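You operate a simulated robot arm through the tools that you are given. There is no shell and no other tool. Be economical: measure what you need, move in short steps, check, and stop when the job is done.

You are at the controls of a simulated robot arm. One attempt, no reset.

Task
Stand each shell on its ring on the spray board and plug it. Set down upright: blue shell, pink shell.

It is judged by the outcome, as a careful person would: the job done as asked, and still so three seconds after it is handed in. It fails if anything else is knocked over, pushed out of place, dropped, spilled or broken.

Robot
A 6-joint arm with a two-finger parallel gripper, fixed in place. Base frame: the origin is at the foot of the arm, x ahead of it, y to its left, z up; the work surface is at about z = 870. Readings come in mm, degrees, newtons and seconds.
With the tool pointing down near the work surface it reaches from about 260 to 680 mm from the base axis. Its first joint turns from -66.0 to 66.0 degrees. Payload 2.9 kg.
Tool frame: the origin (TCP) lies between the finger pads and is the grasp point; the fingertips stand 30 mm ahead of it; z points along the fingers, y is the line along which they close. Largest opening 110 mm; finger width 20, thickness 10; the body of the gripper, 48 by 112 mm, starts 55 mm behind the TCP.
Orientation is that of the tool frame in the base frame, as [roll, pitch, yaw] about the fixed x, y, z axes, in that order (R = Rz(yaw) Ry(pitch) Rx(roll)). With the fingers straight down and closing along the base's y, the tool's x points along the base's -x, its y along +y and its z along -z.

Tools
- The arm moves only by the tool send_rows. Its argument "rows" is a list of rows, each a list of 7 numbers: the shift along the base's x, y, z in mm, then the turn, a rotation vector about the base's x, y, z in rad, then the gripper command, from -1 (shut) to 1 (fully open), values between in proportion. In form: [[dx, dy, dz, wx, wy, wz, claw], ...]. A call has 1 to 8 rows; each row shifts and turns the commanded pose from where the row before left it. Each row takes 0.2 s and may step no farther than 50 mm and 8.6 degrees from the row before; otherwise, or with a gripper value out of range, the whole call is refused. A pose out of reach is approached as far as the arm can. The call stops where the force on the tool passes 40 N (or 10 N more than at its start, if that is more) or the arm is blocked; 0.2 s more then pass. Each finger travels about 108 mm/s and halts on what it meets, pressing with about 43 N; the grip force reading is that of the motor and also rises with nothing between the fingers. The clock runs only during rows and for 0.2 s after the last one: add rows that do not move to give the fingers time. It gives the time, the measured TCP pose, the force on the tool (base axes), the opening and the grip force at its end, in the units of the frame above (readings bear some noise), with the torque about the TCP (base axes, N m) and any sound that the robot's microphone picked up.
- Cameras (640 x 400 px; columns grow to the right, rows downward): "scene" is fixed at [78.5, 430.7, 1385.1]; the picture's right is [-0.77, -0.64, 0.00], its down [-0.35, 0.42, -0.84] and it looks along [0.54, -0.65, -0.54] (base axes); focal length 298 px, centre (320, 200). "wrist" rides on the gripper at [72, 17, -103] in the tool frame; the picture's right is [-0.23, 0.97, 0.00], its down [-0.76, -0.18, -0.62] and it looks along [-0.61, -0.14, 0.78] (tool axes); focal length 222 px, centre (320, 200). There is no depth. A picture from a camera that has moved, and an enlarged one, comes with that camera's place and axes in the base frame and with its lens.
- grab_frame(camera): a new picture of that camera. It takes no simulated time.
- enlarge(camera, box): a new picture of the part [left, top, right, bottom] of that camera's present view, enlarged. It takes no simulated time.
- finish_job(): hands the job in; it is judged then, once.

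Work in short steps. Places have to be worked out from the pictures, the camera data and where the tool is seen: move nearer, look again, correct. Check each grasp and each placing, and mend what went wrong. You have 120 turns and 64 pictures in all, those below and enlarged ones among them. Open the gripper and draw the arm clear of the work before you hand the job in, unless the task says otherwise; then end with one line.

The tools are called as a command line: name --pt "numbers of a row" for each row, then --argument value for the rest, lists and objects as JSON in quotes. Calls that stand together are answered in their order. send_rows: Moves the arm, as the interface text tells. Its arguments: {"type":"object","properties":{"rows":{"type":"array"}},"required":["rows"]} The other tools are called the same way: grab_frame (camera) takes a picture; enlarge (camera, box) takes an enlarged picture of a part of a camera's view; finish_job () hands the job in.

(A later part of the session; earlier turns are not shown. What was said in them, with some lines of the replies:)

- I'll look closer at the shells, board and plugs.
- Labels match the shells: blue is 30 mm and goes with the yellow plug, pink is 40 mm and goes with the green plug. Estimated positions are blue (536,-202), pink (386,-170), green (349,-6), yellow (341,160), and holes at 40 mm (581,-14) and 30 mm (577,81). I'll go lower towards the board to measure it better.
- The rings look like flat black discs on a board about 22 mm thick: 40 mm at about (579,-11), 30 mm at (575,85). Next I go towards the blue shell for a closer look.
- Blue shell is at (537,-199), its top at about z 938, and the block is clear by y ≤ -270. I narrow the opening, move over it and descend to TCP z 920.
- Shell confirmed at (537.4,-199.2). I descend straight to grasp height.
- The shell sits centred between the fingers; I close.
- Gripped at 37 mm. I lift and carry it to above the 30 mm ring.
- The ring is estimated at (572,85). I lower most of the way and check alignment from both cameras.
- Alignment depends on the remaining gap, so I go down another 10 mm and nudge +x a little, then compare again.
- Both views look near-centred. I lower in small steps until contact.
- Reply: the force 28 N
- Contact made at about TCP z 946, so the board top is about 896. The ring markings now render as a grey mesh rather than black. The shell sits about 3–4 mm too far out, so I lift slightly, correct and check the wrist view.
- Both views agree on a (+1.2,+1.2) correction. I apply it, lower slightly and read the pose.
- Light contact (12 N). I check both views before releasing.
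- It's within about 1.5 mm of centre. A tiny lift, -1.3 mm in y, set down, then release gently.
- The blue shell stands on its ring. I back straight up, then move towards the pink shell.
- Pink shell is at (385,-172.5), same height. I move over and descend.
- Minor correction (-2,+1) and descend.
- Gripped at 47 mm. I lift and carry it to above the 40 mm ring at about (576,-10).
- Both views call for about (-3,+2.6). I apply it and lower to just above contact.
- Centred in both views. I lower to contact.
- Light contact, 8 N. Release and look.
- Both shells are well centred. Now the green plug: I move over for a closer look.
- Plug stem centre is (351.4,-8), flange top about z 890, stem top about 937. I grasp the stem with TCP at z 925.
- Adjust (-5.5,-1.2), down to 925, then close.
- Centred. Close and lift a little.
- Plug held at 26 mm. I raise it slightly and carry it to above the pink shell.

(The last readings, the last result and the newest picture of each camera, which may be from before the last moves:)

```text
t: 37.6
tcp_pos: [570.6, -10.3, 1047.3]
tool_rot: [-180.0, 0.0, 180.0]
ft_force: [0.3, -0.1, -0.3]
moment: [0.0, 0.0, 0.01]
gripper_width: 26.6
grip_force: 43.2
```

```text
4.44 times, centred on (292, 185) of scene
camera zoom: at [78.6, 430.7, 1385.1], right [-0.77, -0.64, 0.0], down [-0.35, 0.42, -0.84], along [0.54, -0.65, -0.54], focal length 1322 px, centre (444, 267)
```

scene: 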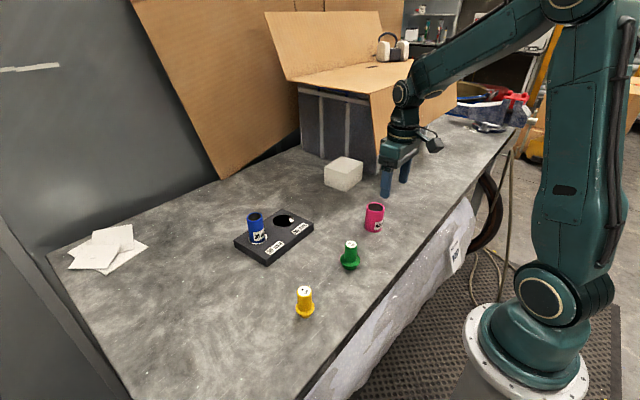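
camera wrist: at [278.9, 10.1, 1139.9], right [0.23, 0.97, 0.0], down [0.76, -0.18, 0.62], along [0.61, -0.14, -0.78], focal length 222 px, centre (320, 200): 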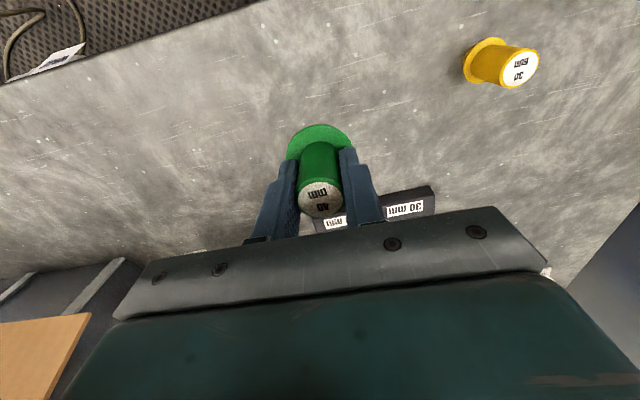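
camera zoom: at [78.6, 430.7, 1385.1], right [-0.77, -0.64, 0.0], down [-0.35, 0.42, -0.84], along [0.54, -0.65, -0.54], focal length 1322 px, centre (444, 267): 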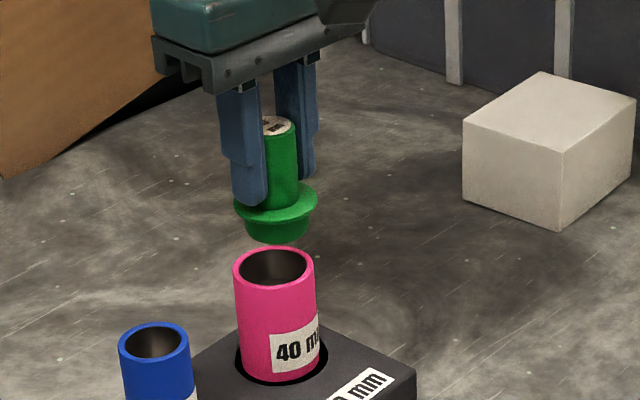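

Both views agree on a correction of (+3.7,+3). I apply it, lower 12 mm and look again.

send_rows --pt "3.7 3 0 0 0 0 -1" --pt "0 0 -12 0 0 0 -1" --pt "0 0 0 0 0 0 -1" --pt "0 0 0 0 0 0 -1"

enlarge --camera "wrist" --box '[256, 80, 384, 160]'

enlarge --camera "scene" --box '[260, 160, 324, 230]'

```text
t: 38.6
tcp_pos: [574.3, -6.8, 1035.5]
tool_rot: [-180.0, 0.0, 180.0]
ft_force: [-1.0, -0.7, -0.1]
moment: [0.04, 0.0, -0.04]
gripper_width: 26.6
grip_force: 42.7
```

```text
5.00 times, centred on (320, 120) of wrist
camera zoom: at [501.7, 9.4, 1137.5], right [0.23, 0.97, 0.0], down [0.76, -0.18, 0.62], along [0.61, -0.14, -0.78], focal length 1111 px, centre (320, 600)
```

zoom: 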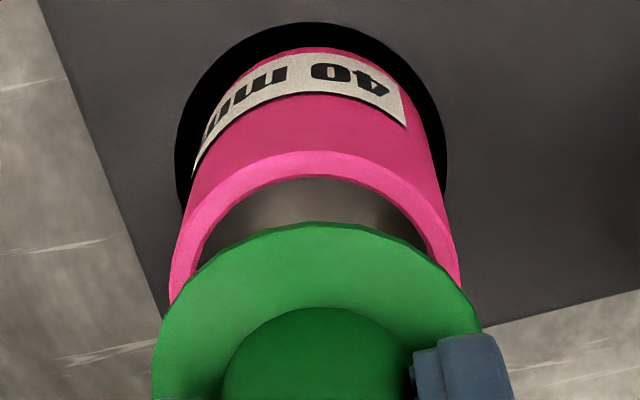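

```text
5.71 times, centred on (292, 195) of scene
camera zoom: at [78.5, 430.7, 1385.1], right [-0.77, -0.64, 0.0], down [-0.35, 0.42, -0.84], along [0.54, -0.65, -0.54], focal length 1700 px, centre (480, 229)
```

zoom: 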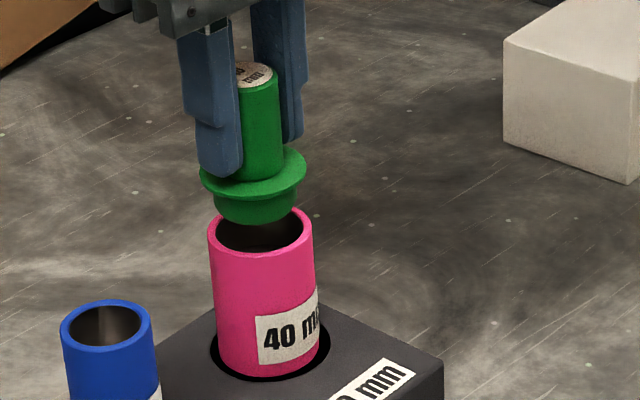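

Nearly aligned. I lower another 11 mm so the plug base sits just above the rim, then check.

send_rows --pt "0 0 -11 0 0 0 -1" --pt "0 0 0 0 0 0 -1" --pt "0 0 0 0 0 0 -1"

enlarge --camera "wrist" --box '[256, 80, 384, 160]'

enlarge --camera "scene" --box '[270, 170, 310, 220]'

```text
t: 39.4
tcp_pos: [573.9, -6.6, 1023.6]
tool_rot: [180.0, 0.0, 180.0]
ft_force: [-0.4, 0.1, -1.0]
moment: [0.0, 0.0, 0.02]
gripper_width: 26.0
grip_force: 42.7
```

```text
5.00 times, centred on (320, 120) of wrist
camera zoom: at [501.7, 10.9, 1127.1], right [0.23, 0.97, 0.0], down [0.76, -0.18, 0.62], along [0.61, -0.14, -0.78], focal length 1111 px, centre (320, 600)
```

zoom: 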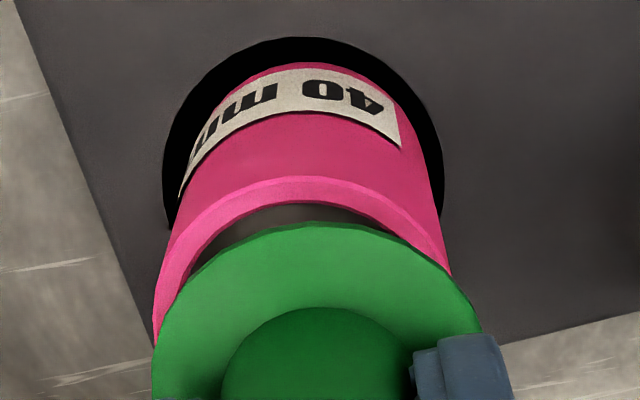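

```text
8.00 times, centred on (290, 195) of scene
camera zoom: at [78.5, 430.7, 1385.1], right [-0.77, -0.64, 0.0], down [-0.35, 0.42, -0.84], along [0.54, -0.65, -0.54], focal length 2380 px, centre (560, 240)
```

zoom: 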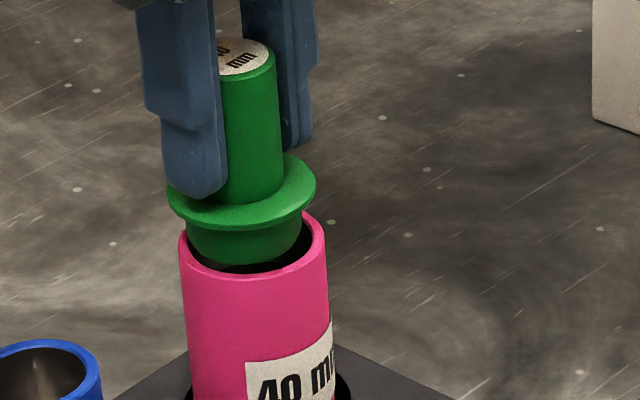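

The lateral offsets show the plug is about 2 mm too far +y. I correct (-0.4,-2.1), lower 3 mm and look.

send_rows --pt "-0.4 -2.1 0 0 0 0 -1" --pt "0 0 0 0 0 0 -1" --pt "0 0 -2 0 0 0 -1" --pt "0 0 0 0 0 0 -1" --pt "0 0 0 0 0 0 -1"

enlarge --camera "wrist" --box '[256, 80, 384, 160]'

enlarge --camera "scene" --box '[270, 170, 310, 220]'

```text
t: 40.6
tcp_pos: [573.8, -8.7, 1021.0]
tool_rot: [-180.0, 0.0, -180.0]
ft_force: [0.6, -0.3, -0.2]
moment: [-0.02, 0.0, 0.0]
gripper_width: 26.2
grip_force: 43.4
```

```text
5.00 times, centred on (320, 120) of wrist
camera zoom: at [501.3, 8.3, 1125.3], right [0.23, 0.97, 0.0], down [0.76, -0.18, 0.62], along [0.61, -0.14, -0.78], focal length 1111 px, centre (320, 600)
```

zoom: 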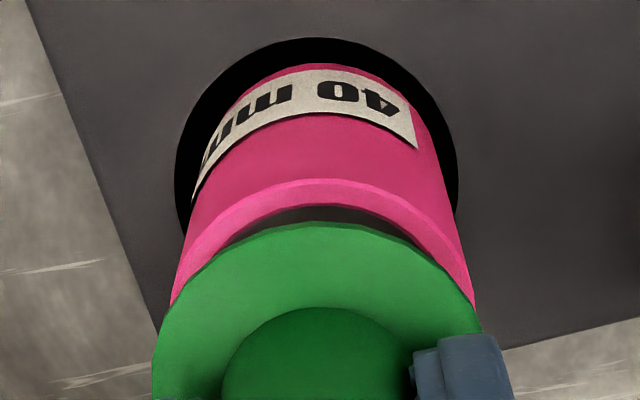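

```text
8.00 times, centred on (290, 195) of scene
camera zoom: at [78.5, 430.7, 1385.1], right [-0.77, -0.64, 0.0], down [-0.35, 0.42, -0.84], along [0.54, -0.65, -0.54], focal length 2380 px, centre (560, 240)
```

zoom: 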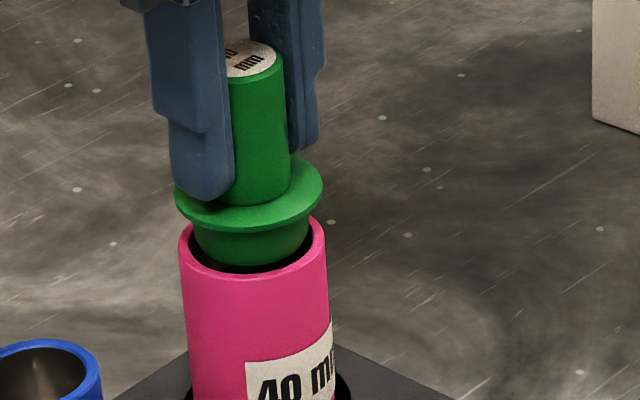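

Well centred laterally in both views. I lower gently and watch the force.

send_rows --pt "0 0 -2 0 0 0 -1" --pt "0 0 -2 0 0 0 -1" --pt "0 0 -2 0 0 0 -1" --pt "0 0 0 0 0 0 -1"

```text
t: 41.6
tcp_pos: [574.0, -8.7, 1015.1]
tool_rot: [-180.0, 0.1, -180.0]
ft_force: [0.1, 0.8, -0.3]
moment: [0.01, -0.03, 0.02]
gripper_width: 26.6
grip_force: 43.0
```

No force and the base is below the rim, so it has entered. Continue.

send_rows --pt "0 0 -2 0 0 0 -1" --pt "0 0 -2 0 0 0 -1" --pt "0 0 -2 0 0 0 -1" --pt "0 0 0 0 0 0 -1"

enlarge --camera "scene" --box '[270, 170, 310, 220]'

```text
t: 42.6
tcp_pos: [573.9, -8.2, 1007.8]
tool_rot: [180.0, 0.2, -180.0]
ft_force: [0.2, 0.2, 6.6]
moment: [0.07, -0.07, 0.07]
gripper_width: 26.3
grip_force: 42.3
```

```text
8.00 times, centred on (290, 195) of scene
camera zoom: at [78.4, 430.7, 1385.1], right [-0.77, -0.64, 0.0], down [-0.35, 0.42, -0.84], along [0.54, -0.65, -0.54], focal length 2380 px, centre (560, 240)
```

zoom: 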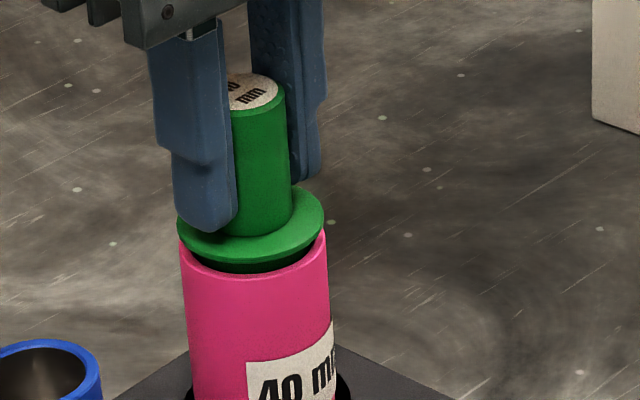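

About 4 mm to go with light resistance; I continue in small steps.

send_rows --pt "0 0 -1 0 0 0 -1" --pt "0 0 -1 0 0 0 -1" --pt "0 0 0 0 0 0 -1"

send_rows --pt "0 0 -1 0 0 0 -1" --pt "0 0 0 0 0 0 -1"

enlarge --camera "scene" --box '[260, 170, 310, 240]'

```text
t: 43.4
tcp_pos: [573.2, -8.2, 1007.0]
tool_rot: [-180.0, 0.0, 179.9]
ft_force: [0.0, -2.4, 6.0]
moment: [-0.19, -0.07, 0.01]
gripper_width: 26.4
grip_force: 42.7
```

```text
t: 44.0
tcp_pos: [573.5, -7.8, 1006.2]
tool_rot: [-180.0, 0.0, 180.0]
ft_force: [-0.2, -5.1, 6.6]
moment: [-0.48, -0.06, 0.04]
gripper_width: 26.4
grip_force: 43.1
```

```text
5.71 times, centred on (285, 205) of scene
camera zoom: at [78.4, 430.6, 1385.2], right [-0.77, -0.64, 0.0], down [-0.35, 0.42, -0.84], along [0.54, -0.65, -0.54], focal length 1700 px, centre (520, 171)
```

zoom: 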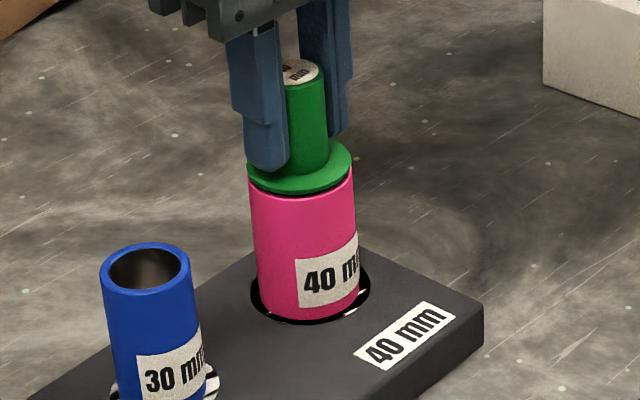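

Nearly seated; a side force of -5 N says shift slightly -y. I do that and press the last 2 mm.

send_rows --pt "0 -0.8 0 0 0 0 -1" --pt "0 0 -1 0 0 0 -1" --pt "0 0 0 0 0 0 -1"

send_rows --pt "0 0 -1 0 0 0 -1" --pt "0 0 0 0 0 0 -1"

```text
t: 44.8
tcp_pos: [574.6, -9.0, 1004.6]
tool_rot: [-180.0, -0.1, -180.0]
ft_force: [-2.8, 2.3, 6.5]
moment: [0.15, 0.19, 0.0]
gripper_width: 26.2
grip_force: 43.7
```

```text
t: 45.4
tcp_pos: [574.7, -9.5, 1004.2]
tool_rot: [180.0, 0.0, -180.0]
ft_force: [-3.7, 2.9, 7.6]
moment: [0.33, 0.23, 0.02]
gripper_width: 26.3
grip_force: 43.5
```

send_rows --pt "-0.5 0.3 -1 0 0 0 -1" --pt "0 0 -1 0 0 0 -1" --pt "0 0 0 0 0 0 -1"

enlarge --camera "scene" --box '[260, 170, 310, 240]'

```text
t: 46.2
tcp_pos: [574.2, -9.5, 1003.1]
tool_rot: [-180.0, 0.2, 179.9]
ft_force: [-3.4, 5.5, 21.1]
moment: [0.45, 0.27, 0.06]
gripper_width: 26.5
grip_force: 42.5
```

```text
5.71 times, centred on (285, 205) of scene
camera zoom: at [78.0, 430.9, 1385.1], right [-0.77, -0.64, 0.0], down [-0.35, 0.42, -0.84], along [0.54, -0.65, -0.54], focal length 1700 px, centre (520, 171)
```

zoom: 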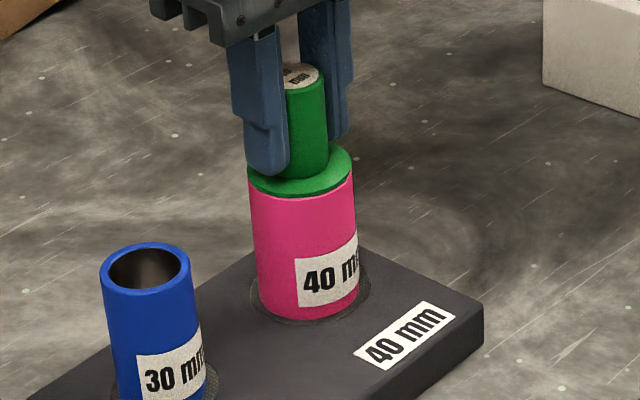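

Seated (21 N, flange on the rim). I relieve the load, release, and rise.

send_rows --pt "0 0.4 1.5 0 0 0 -1" --pt "0 0 0 0 0 0 -1" --pt "0 0 0 0 0 0 -0.3" --pt "0 0 0 0 0 0 0.1" --pt "0 0 0 0 0 0 0.1" --pt "0 0 30 0 0 0 0.1" --pt "0 0 45 0 0 0 0.1" --pt "0 0 0 0 0 0 0.1"

enlarge --camera "scene" --box '[230, 170, 320, 255]'

```text
t: 48.0
tcp_pos: [572.7, -7.7, 1080.2]
tool_rot: [180.0, 0.0, -180.0]
ft_force: [-0.4, -0.3, 0.2]
moment: [-0.01, -0.03, -0.02]
gripper_width: 60.5
grip_force: 0.1
```

```text
4.71 times, centred on (275, 212) of scene
camera zoom: at [78.5, 430.7, 1385.1], right [-0.77, -0.64, 0.0], down [-0.35, 0.42, -0.84], along [0.54, -0.65, -0.54], focal length 1400 px, centre (532, 141)
```

zoom: 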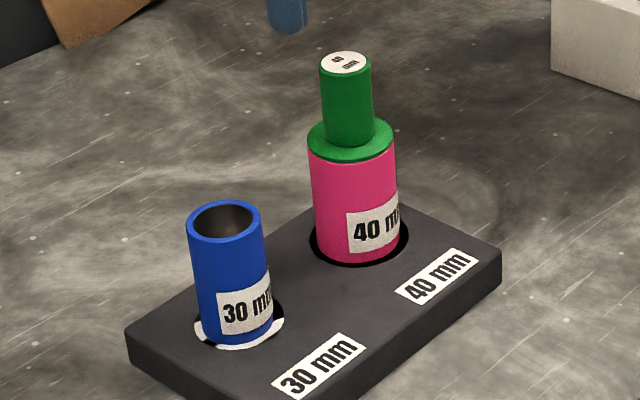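

Pink is plugged and upright. Next I move to the yellow plug near (341,160).

send_rows --pt "-39 24 0 0 0 0 0.2" --pt "-39 24 0 0 0 0 0.2" --pt "-39 24 -5 0 0 0 0.2" --pt "-39 24 -10 0 0 0 0.2" --pt "-39 24 -10 0 0 0 0.2" --pt "-39 24 -10 0 0 0 0.2" --pt "-36 22 0 0 0 0 0.2" --pt "0 0 0 0 0 0 0.2"

send_rows --pt "0 0 0 0 0 0 0.2" --pt "0 0 0 0 0 0 0.2"

grab_frame --camera "wrist"

```text
t: 49.8
tcp_pos: [305.0, 157.9, 1042.3]
tool_rot: [180.0, 0.0, 180.0]
ft_force: [0.2, 0.8, -0.2]
moment: [-0.02, -0.01, 0.02]
gripper_width: 65.8
grip_force: 0.1
```

```text
t: 50.4
tcp_pos: [305.2, 157.8, 1041.4]
tool_rot: [-180.0, 0.0, 180.0]
ft_force: [0.0, -0.6, -0.1]
moment: [0.03, -0.01, 0.0]
gripper_width: 66.0
grip_force: 0.1
```

```text
12 pictures are left
camera wrist: at [233.2, 174.0, 1146.0], right [0.23, 0.97, 0.0], down [0.76, -0.18, 0.62], along [0.61, -0.14, -0.78], focal length 222 px, centre (320, 200)
```

wrist: 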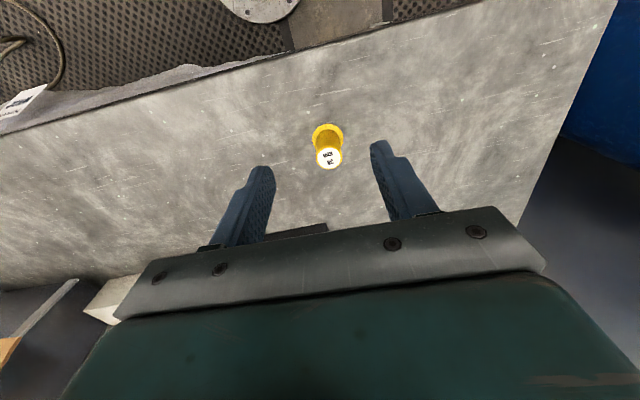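

Yellow plug is at (340.7,158.6), similar geometry to the green. I move over and lower partway.

send_rows --pt "35.5 0.8 0 0 0 0 0.2" --pt "0 0 -40 0 0 0 0.2" --pt "0 0 -37 0 0 0 0.2" --pt "0 0 0 0 0 0 0.2" --pt "0 0 0 0 0 0 0.2"

enlarge --camera "wrist" --box '[220, 90, 420, 215]'

```text
t: 51.6
tcp_pos: [340.8, 159.4, 966.6]
tool_rot: [179.9, -0.1, -180.0]
ft_force: [-0.1, -0.2, 0.4]
moment: [0.01, 0.0, 0.0]
gripper_width: 65.9
grip_force: 0.1
```

```text
3.20 times, centred on (320, 152) of wrist
camera zoom: at [268.0, 176.0, 1071.5], right [0.23, 0.97, 0.0], down [0.76, -0.18, 0.62], along [0.61, -0.14, -0.78], focal length 711 px, centre (320, 352)
```

zoom: 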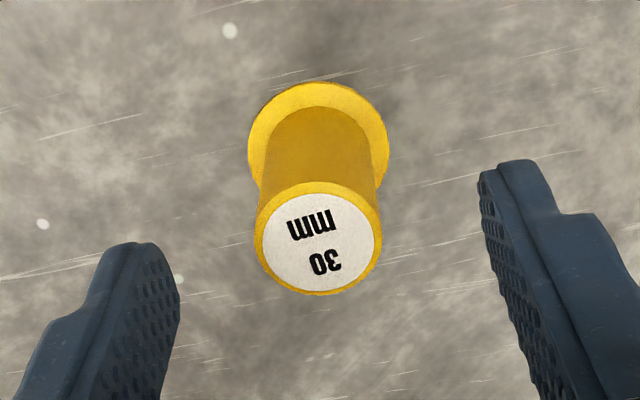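

Plug centre is (342,158.6), top 938. Adjust, descend to 926, close and lift.

send_rows --pt "1.2 -0.6 -25 0 0 0 0.2" --pt "0 0 -15 0 0 0 0.2" --pt "0 0 0 0 0 0 0.2" --pt "0 0 0 0 0 0 0.2"

send_rows --pt "0 0 0 0 0 0 -1" --pt "0 0 0 0 0 0 -1" --pt "0 0 0 0 0 0 -1" --pt "0 0 0 0 0 0 -1" --pt "0 0 30 0 0 0 -1" --pt "0 0 45 0 0 0 -1" --pt "0 0 45 0 0 0 -1" --pt "0 0 0 0 0 0 -1"

grab_frame --camera "wrist"

```text
t: 52.6
tcp_pos: [340.7, 157.0, 927.0]
tool_rot: [179.9, 0.0, 180.0]
ft_force: [-0.4, 1.1, -0.3]
moment: [0.02, -0.01, -0.02]
gripper_width: 66.0
grip_force: 0.1
```

```text
t: 54.4
tcp_pos: [339.2, 156.4, 1046.2]
tool_rot: [-180.0, 0.0, -180.0]
ft_force: [-0.4, 0.9, -0.5]
moment: [0.01, -0.01, -0.01]
gripper_width: 26.6
grip_force: 43.2
```

```text
10 pictures are left
camera wrist: at [267.0, 174.2, 1150.2], right [0.23, 0.97, 0.0], down [0.76, -0.18, 0.62], along [0.61, -0.14, -0.78], focal length 222 px, centre (320, 200)
```

wrist: 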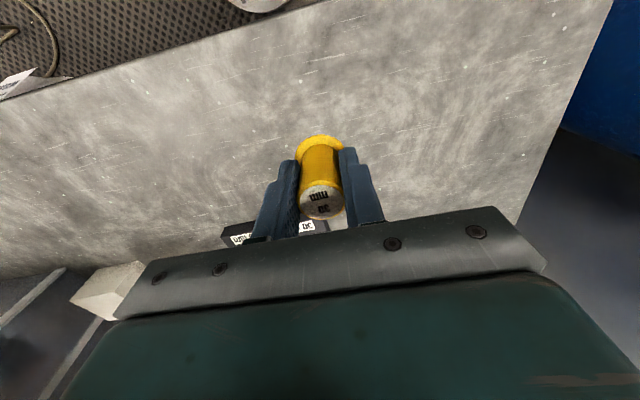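

Yellow plug held. I carry it to above the blue shell.

send_rows --pt "46.4 -14.4 0 0 0 0 -1" --pt "46.4 -14.4 0 0 0 0 -1" --pt "46.4 -14.4 0 0 0 0 -1" --pt "46.4 -14.4 0 0 0 0 -1" --pt "46.4 -14.4 0 0 0 0 -1" --pt "0 0 -12 0 0 0 -1" --pt "0 0 0 0 0 0 -1" --pt "0 0 0 0 0 0 -1"

enlarge --camera "wrist" --box '[256, 80, 384, 160]'

enlarge --camera "scene" --box '[230, 165, 290, 240]'

```text
t: 56.2
tcp_pos: [571.6, 85.1, 1035.2]
tool_rot: [-179.9, -0.1, -179.9]
ft_force: [0.6, 0.1, -1.0]
moment: [-0.02, 0.0, 0.0]
gripper_width: 26.5
grip_force: 43.0
```

```text
5.00 times, centred on (320, 120) of wrist
camera zoom: at [499.7, 101.8, 1138.0], right [0.23, 0.97, 0.0], down [0.76, -0.18, 0.62], along [0.61, -0.14, -0.78], focal length 1111 px, centre (320, 600)
```

zoom: 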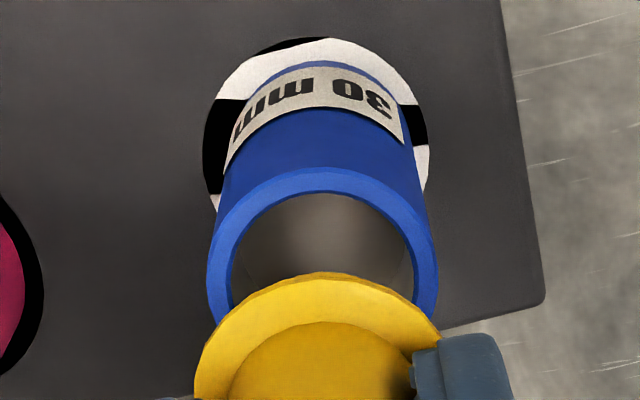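

```text
5.33 times, centred on (260, 202) of scene
camera zoom: at [78.5, 430.7, 1385.1], right [-0.77, -0.64, 0.0], down [-0.35, 0.42, -0.84], along [0.54, -0.65, -0.54], focal length 1586 px, centre (640, 187)
```

zoom: 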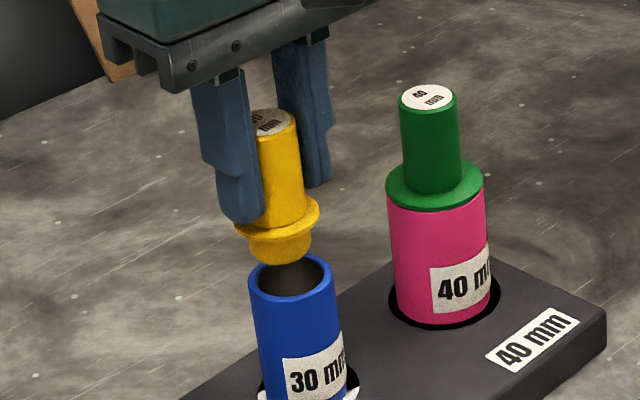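

The plug is gripped about 1.5 mm off in x, so I shift (-3,+0.3), lower 11 mm to just over the rim and re-check.

send_rows --pt "-3 0.3 0 0 0 0 -1" --pt "0 0 -10 0 0 0 -1" --pt "0 0 0 0 0 0 -1" --pt "0 0 0 0 0 0 -1"

enlarge --camera "wrist" --box '[272, 95, 368, 155]'

enlarge --camera "scene" --box '[240, 185, 280, 235]'

```text
t: 57.2
tcp_pos: [569.8, 86.1, 1024.6]
tool_rot: [-180.0, 0.0, -180.0]
ft_force: [0.2, 0.1, -0.4]
moment: [0.02, 0.01, 0.0]
gripper_width: 26.4
grip_force: 43.2
```

```text
6.67 times, centred on (320, 125) of wrist
camera zoom: at [497.6, 102.7, 1128.6], right [0.23, 0.97, 0.0], down [0.76, -0.18, 0.62], along [0.61, -0.14, -0.78], focal length 1481 px, centre (320, 700)
```

zoom: 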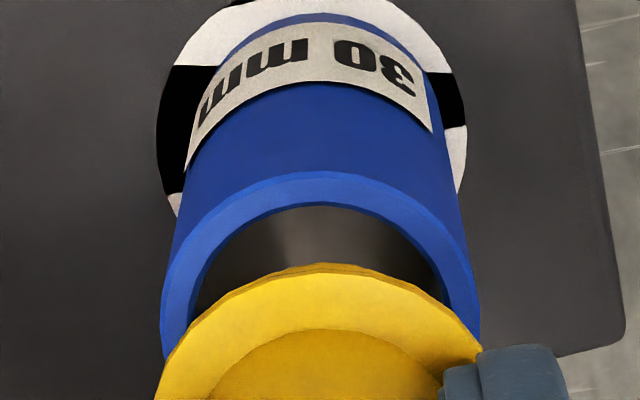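

```text
8.00 times, centred on (260, 210) of scene
camera zoom: at [78.5, 430.7, 1385.1], right [-0.77, -0.64, 0.0], down [-0.35, 0.42, -0.84], along [0.54, -0.65, -0.54], focal length 2380 px, centre (800, 120)
```

zoom: 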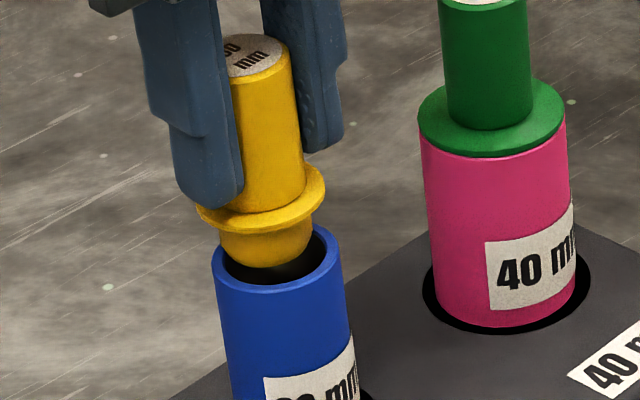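

The scene view still wants a shift to its right (about -x) while the wrist view is laterally centred. I move (-2.5,-0.1), lower 2 mm and re-check.

send_rows --pt "-2.5 -0.1 0 0 0 0 -1" --pt "0 0 -2 0 0 0 -1" --pt "0 0 0 0 0 0 -1" --pt "0 0 0 0 0 0 -1"

enlarge --camera "scene" --box '[240, 185, 280, 235]'

```text
t: 58.2
tcp_pos: [567.0, 85.3, 1023.1]
tool_rot: [179.9, 0.1, 179.9]
ft_force: [-0.4, 0.3, -1.1]
moment: [0.0, -0.02, 0.0]
gripper_width: 26.6
grip_force: 42.9
```

```text
8.00 times, centred on (260, 210) of scene
camera zoom: at [78.5, 430.7, 1385.1], right [-0.77, -0.64, 0.0], down [-0.35, 0.42, -0.84], along [0.54, -0.65, -0.54], focal length 2380 px, centre (800, 120)
```

zoom: 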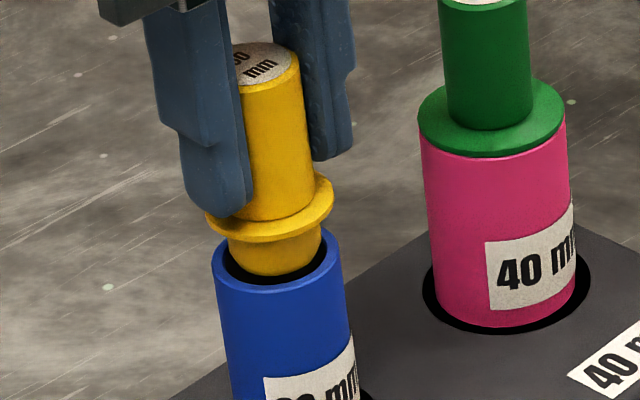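

Now the plug lines up like the pink one did. I lower gently with force checks.

send_rows --pt "0 0 -2 0 0 0 -1" --pt "0 0 -2 0 0 0 -1" --pt "0 0 -2 0 0 0 -1" --pt "0 0 0 0 0 0 -1"

```text
t: 59.2
tcp_pos: [566.2, 87.3, 1016.9]
tool_rot: [179.9, -0.1, -180.0]
ft_force: [-0.1, 0.9, 0.3]
moment: [0.03, -0.02, -0.02]
gripper_width: 26.3
grip_force: 42.8
```

send_rows --pt "0 0 -2 0 0 0 -1" --pt "0 0 -1.5 0 0 0 -1" --pt "0 0 0 0 0 0 -1" --pt "0 0 0 0 0 0 -1"

```text
t: 60.2
tcp_pos: [566.7, 86.2, 1015.0]
tool_rot: [180.0, 0.0, 180.0]
ft_force: [4.0, -0.5, 6.0]
moment: [-0.03, -0.23, 0.02]
gripper_width: 26.5
grip_force: 42.9
```

Light contact with +4 N in x, so the plug touches on the -x side. I shift +1.2 in x and continue.

send_rows --pt "1.2 0 0 0 0 0 -1" --pt "0 0 -1.5 0 0 0 -1" --pt "0 0 0 0 0 0 -1"

```text
t: 61.0
tcp_pos: [566.9, 84.8, 1011.7]
tool_rot: [180.0, 0.0, -179.9]
ft_force: [-3.2, 2.0, 6.7]
moment: [0.27, 0.24, 0.02]
gripper_width: 26.2
grip_force: 42.9
```

send_rows --pt "-0.5 0.3 -1 0 0 0 -1" --pt "0 0 -1 0 0 0 -1" --pt "0 0 0 0 0 0 -1"

enlarge --camera "scene" --box '[230, 180, 300, 255]'

```text
t: 61.8
tcp_pos: [567.0, 84.9, 1009.3]
tool_rot: [-180.0, -0.1, -180.0]
ft_force: [-1.6, -0.4, 5.4]
moment: [0.02, 0.07, 0.02]
gripper_width: 26.4
grip_force: 43.2
```

```text
5.33 times, centred on (265, 218) of scene
camera zoom: at [78.4, 430.7, 1385.1], right [-0.77, -0.64, 0.0], down [-0.35, 0.42, -0.84], along [0.54, -0.65, -0.54], focal length 1586 px, centre (613, 107)
```

zoom: 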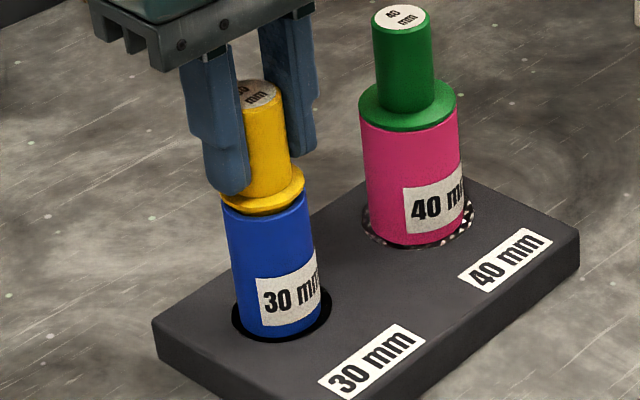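

Going in well, a few mm left. Continue until seated.

send_rows --pt "-0.3 0 -1 0 0 0 -1" --pt "0 0 -1 0 0 0 -1" --pt "0 0 -1 0 0 0 -1" --pt "0 0 0 0 0 0 -1"

send_rows --pt "0 0 -1 0 0 0 -1" --pt "0 0 0 0 0 0 -1"

```text
t: 62.8
tcp_pos: [568.8, 85.4, 1007.1]
tool_rot: [-180.0, 0.0, -179.9]
ft_force: [0.3, 0.8, 6.5]
moment: [-0.01, -0.07, 0.08]
gripper_width: 26.5
grip_force: 42.3
```

```text
t: 63.4
tcp_pos: [567.2, 85.9, 1005.7]
tool_rot: [-180.0, 0.0, -180.0]
ft_force: [0.3, -2.0, 6.9]
moment: [-0.21, -0.08, 0.0]
gripper_width: 26.4
grip_force: 42.5
```

send_rows --pt "0 -0.4 -1 0 0 0 -1" --pt "0 0 0 0 0 0 -1"

send_rows --pt "0 0 -1 0 0 0 -1" --pt "0 0 0 0 0 0 -1"

```text
t: 64.0
tcp_pos: [567.4, 84.6, 1005.1]
tool_rot: [-180.0, 0.0, 180.0]
ft_force: [-2.3, -1.4, 10.8]
moment: [-0.06, 0.09, 0.02]
gripper_width: 26.1
grip_force: 43.2
```

```text
t: 64.6
tcp_pos: [566.8, 85.3, 1004.9]
tool_rot: [-179.9, 0.3, -179.9]
ft_force: [-5.6, 1.3, 26.4]
moment: [0.07, 0.45, 0.03]
gripper_width: 26.4
grip_force: 43.1
```

Seated (force rises to 26 N). I check the picture before releasing.

enlarge --camera "scene" --box '[230, 180, 300, 255]'

```text
5.33 times, centred on (265, 218) of scene
camera zoom: at [77.9, 430.7, 1385.2], right [-0.77, -0.64, 0.0], down [-0.35, 0.42, -0.84], along [0.54, -0.65, -0.54], focal length 1586 px, centre (613, 107)
```

zoom: 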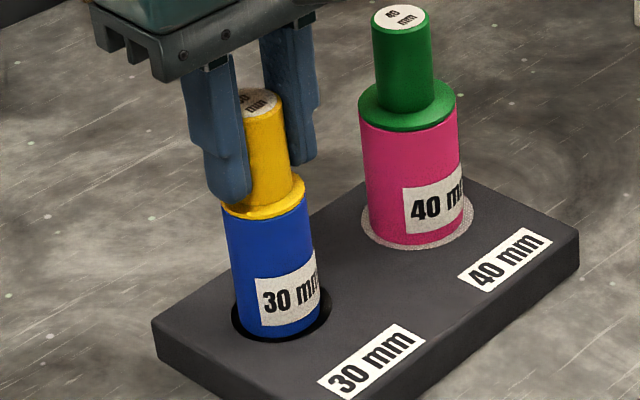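

Flange is on the rim and the shell is inside its ring. I relieve the load, release and retreat upward.

send_rows --pt "-0.3 0 1.5 0 0 0 -1" --pt "0 0 0 0 0 0 -1" --pt "0 0 0 0 0 0 -0.3" --pt "0 0 0 0 0 0 0.1" --pt "0 0 0 0 0 0 0.1" --pt "0 0 30 0 0 0 0.1" --pt "0 0 45 0 0 0 0.1" --pt "0 0 40 0 0 0 0.1"

send_rows --pt "-45 0 20 0 0 0 0.1" --pt "-45 0 20 0 0 0 0.1" --pt "-45 0 0 0 0 0 0.5" --pt "0 0 0 0 0 0 0.5"

enlarge --camera "scene" --box '[220, 150, 320, 270]'

grab_frame --camera "wrist"

```text
t: 66.4
tcp_pos: [567.5, 84.6, 1120.7]
tool_rot: [179.9, 0.0, -179.9]
ft_force: [-0.7, 0.0, 0.6]
moment: [0.0, -0.02, 0.02]
gripper_width: 60.6
grip_force: 0.0
```

```text
t: 67.4
tcp_pos: [430.9, 86.0, 1160.8]
tool_rot: [179.9, 0.0, -180.0]
ft_force: [-0.2, -0.1, 1.0]
moment: [-0.03, 0.01, 0.02]
gripper_width: 82.4
grip_force: 0.1
```

```text
3.33 times, centred on (270, 210) of scene
camera zoom: at [78.5, 430.7, 1385.1], right [-0.77, -0.64, 0.0], down [-0.35, 0.42, -0.84], along [0.54, -0.65, -0.54], focal length 992 px, centre (487, 167)
```

zoom: 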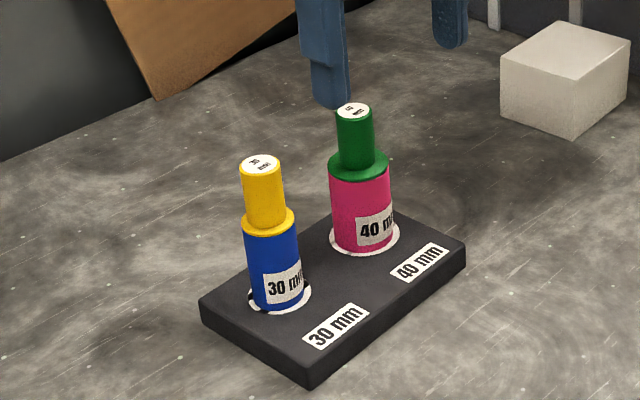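

```text
1 pictures are left
camera wrist: at [358.5, 102.8, 1265.3], right [0.23, 0.97, 0.0], down [0.76, -0.18, 0.62], along [0.61, -0.14, -0.78], focal length 222 px, centre (320, 200)
```

wrist: 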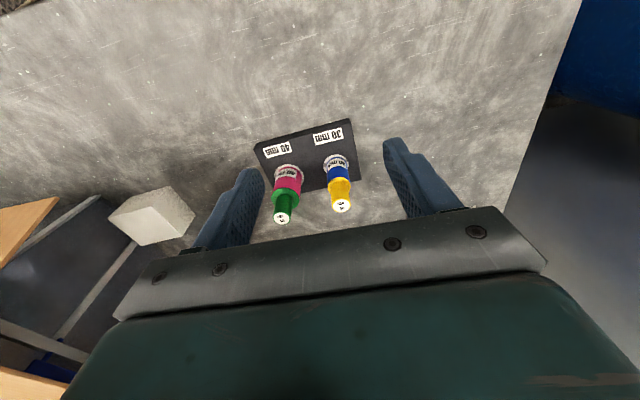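

Both shells stand on their rings, upright and plugged. The gripper is open and the arm is clear, so I hand the job in.

finish_job

```text
The job is handed in.
```

The job is handed in: the blue shell stands on the 30 mm ring with the yellow plug seated, and the pink shell stands on the 40 mm ring with the green plug seated. Both are upright, and nothing else looked disturbed in the final pictures.
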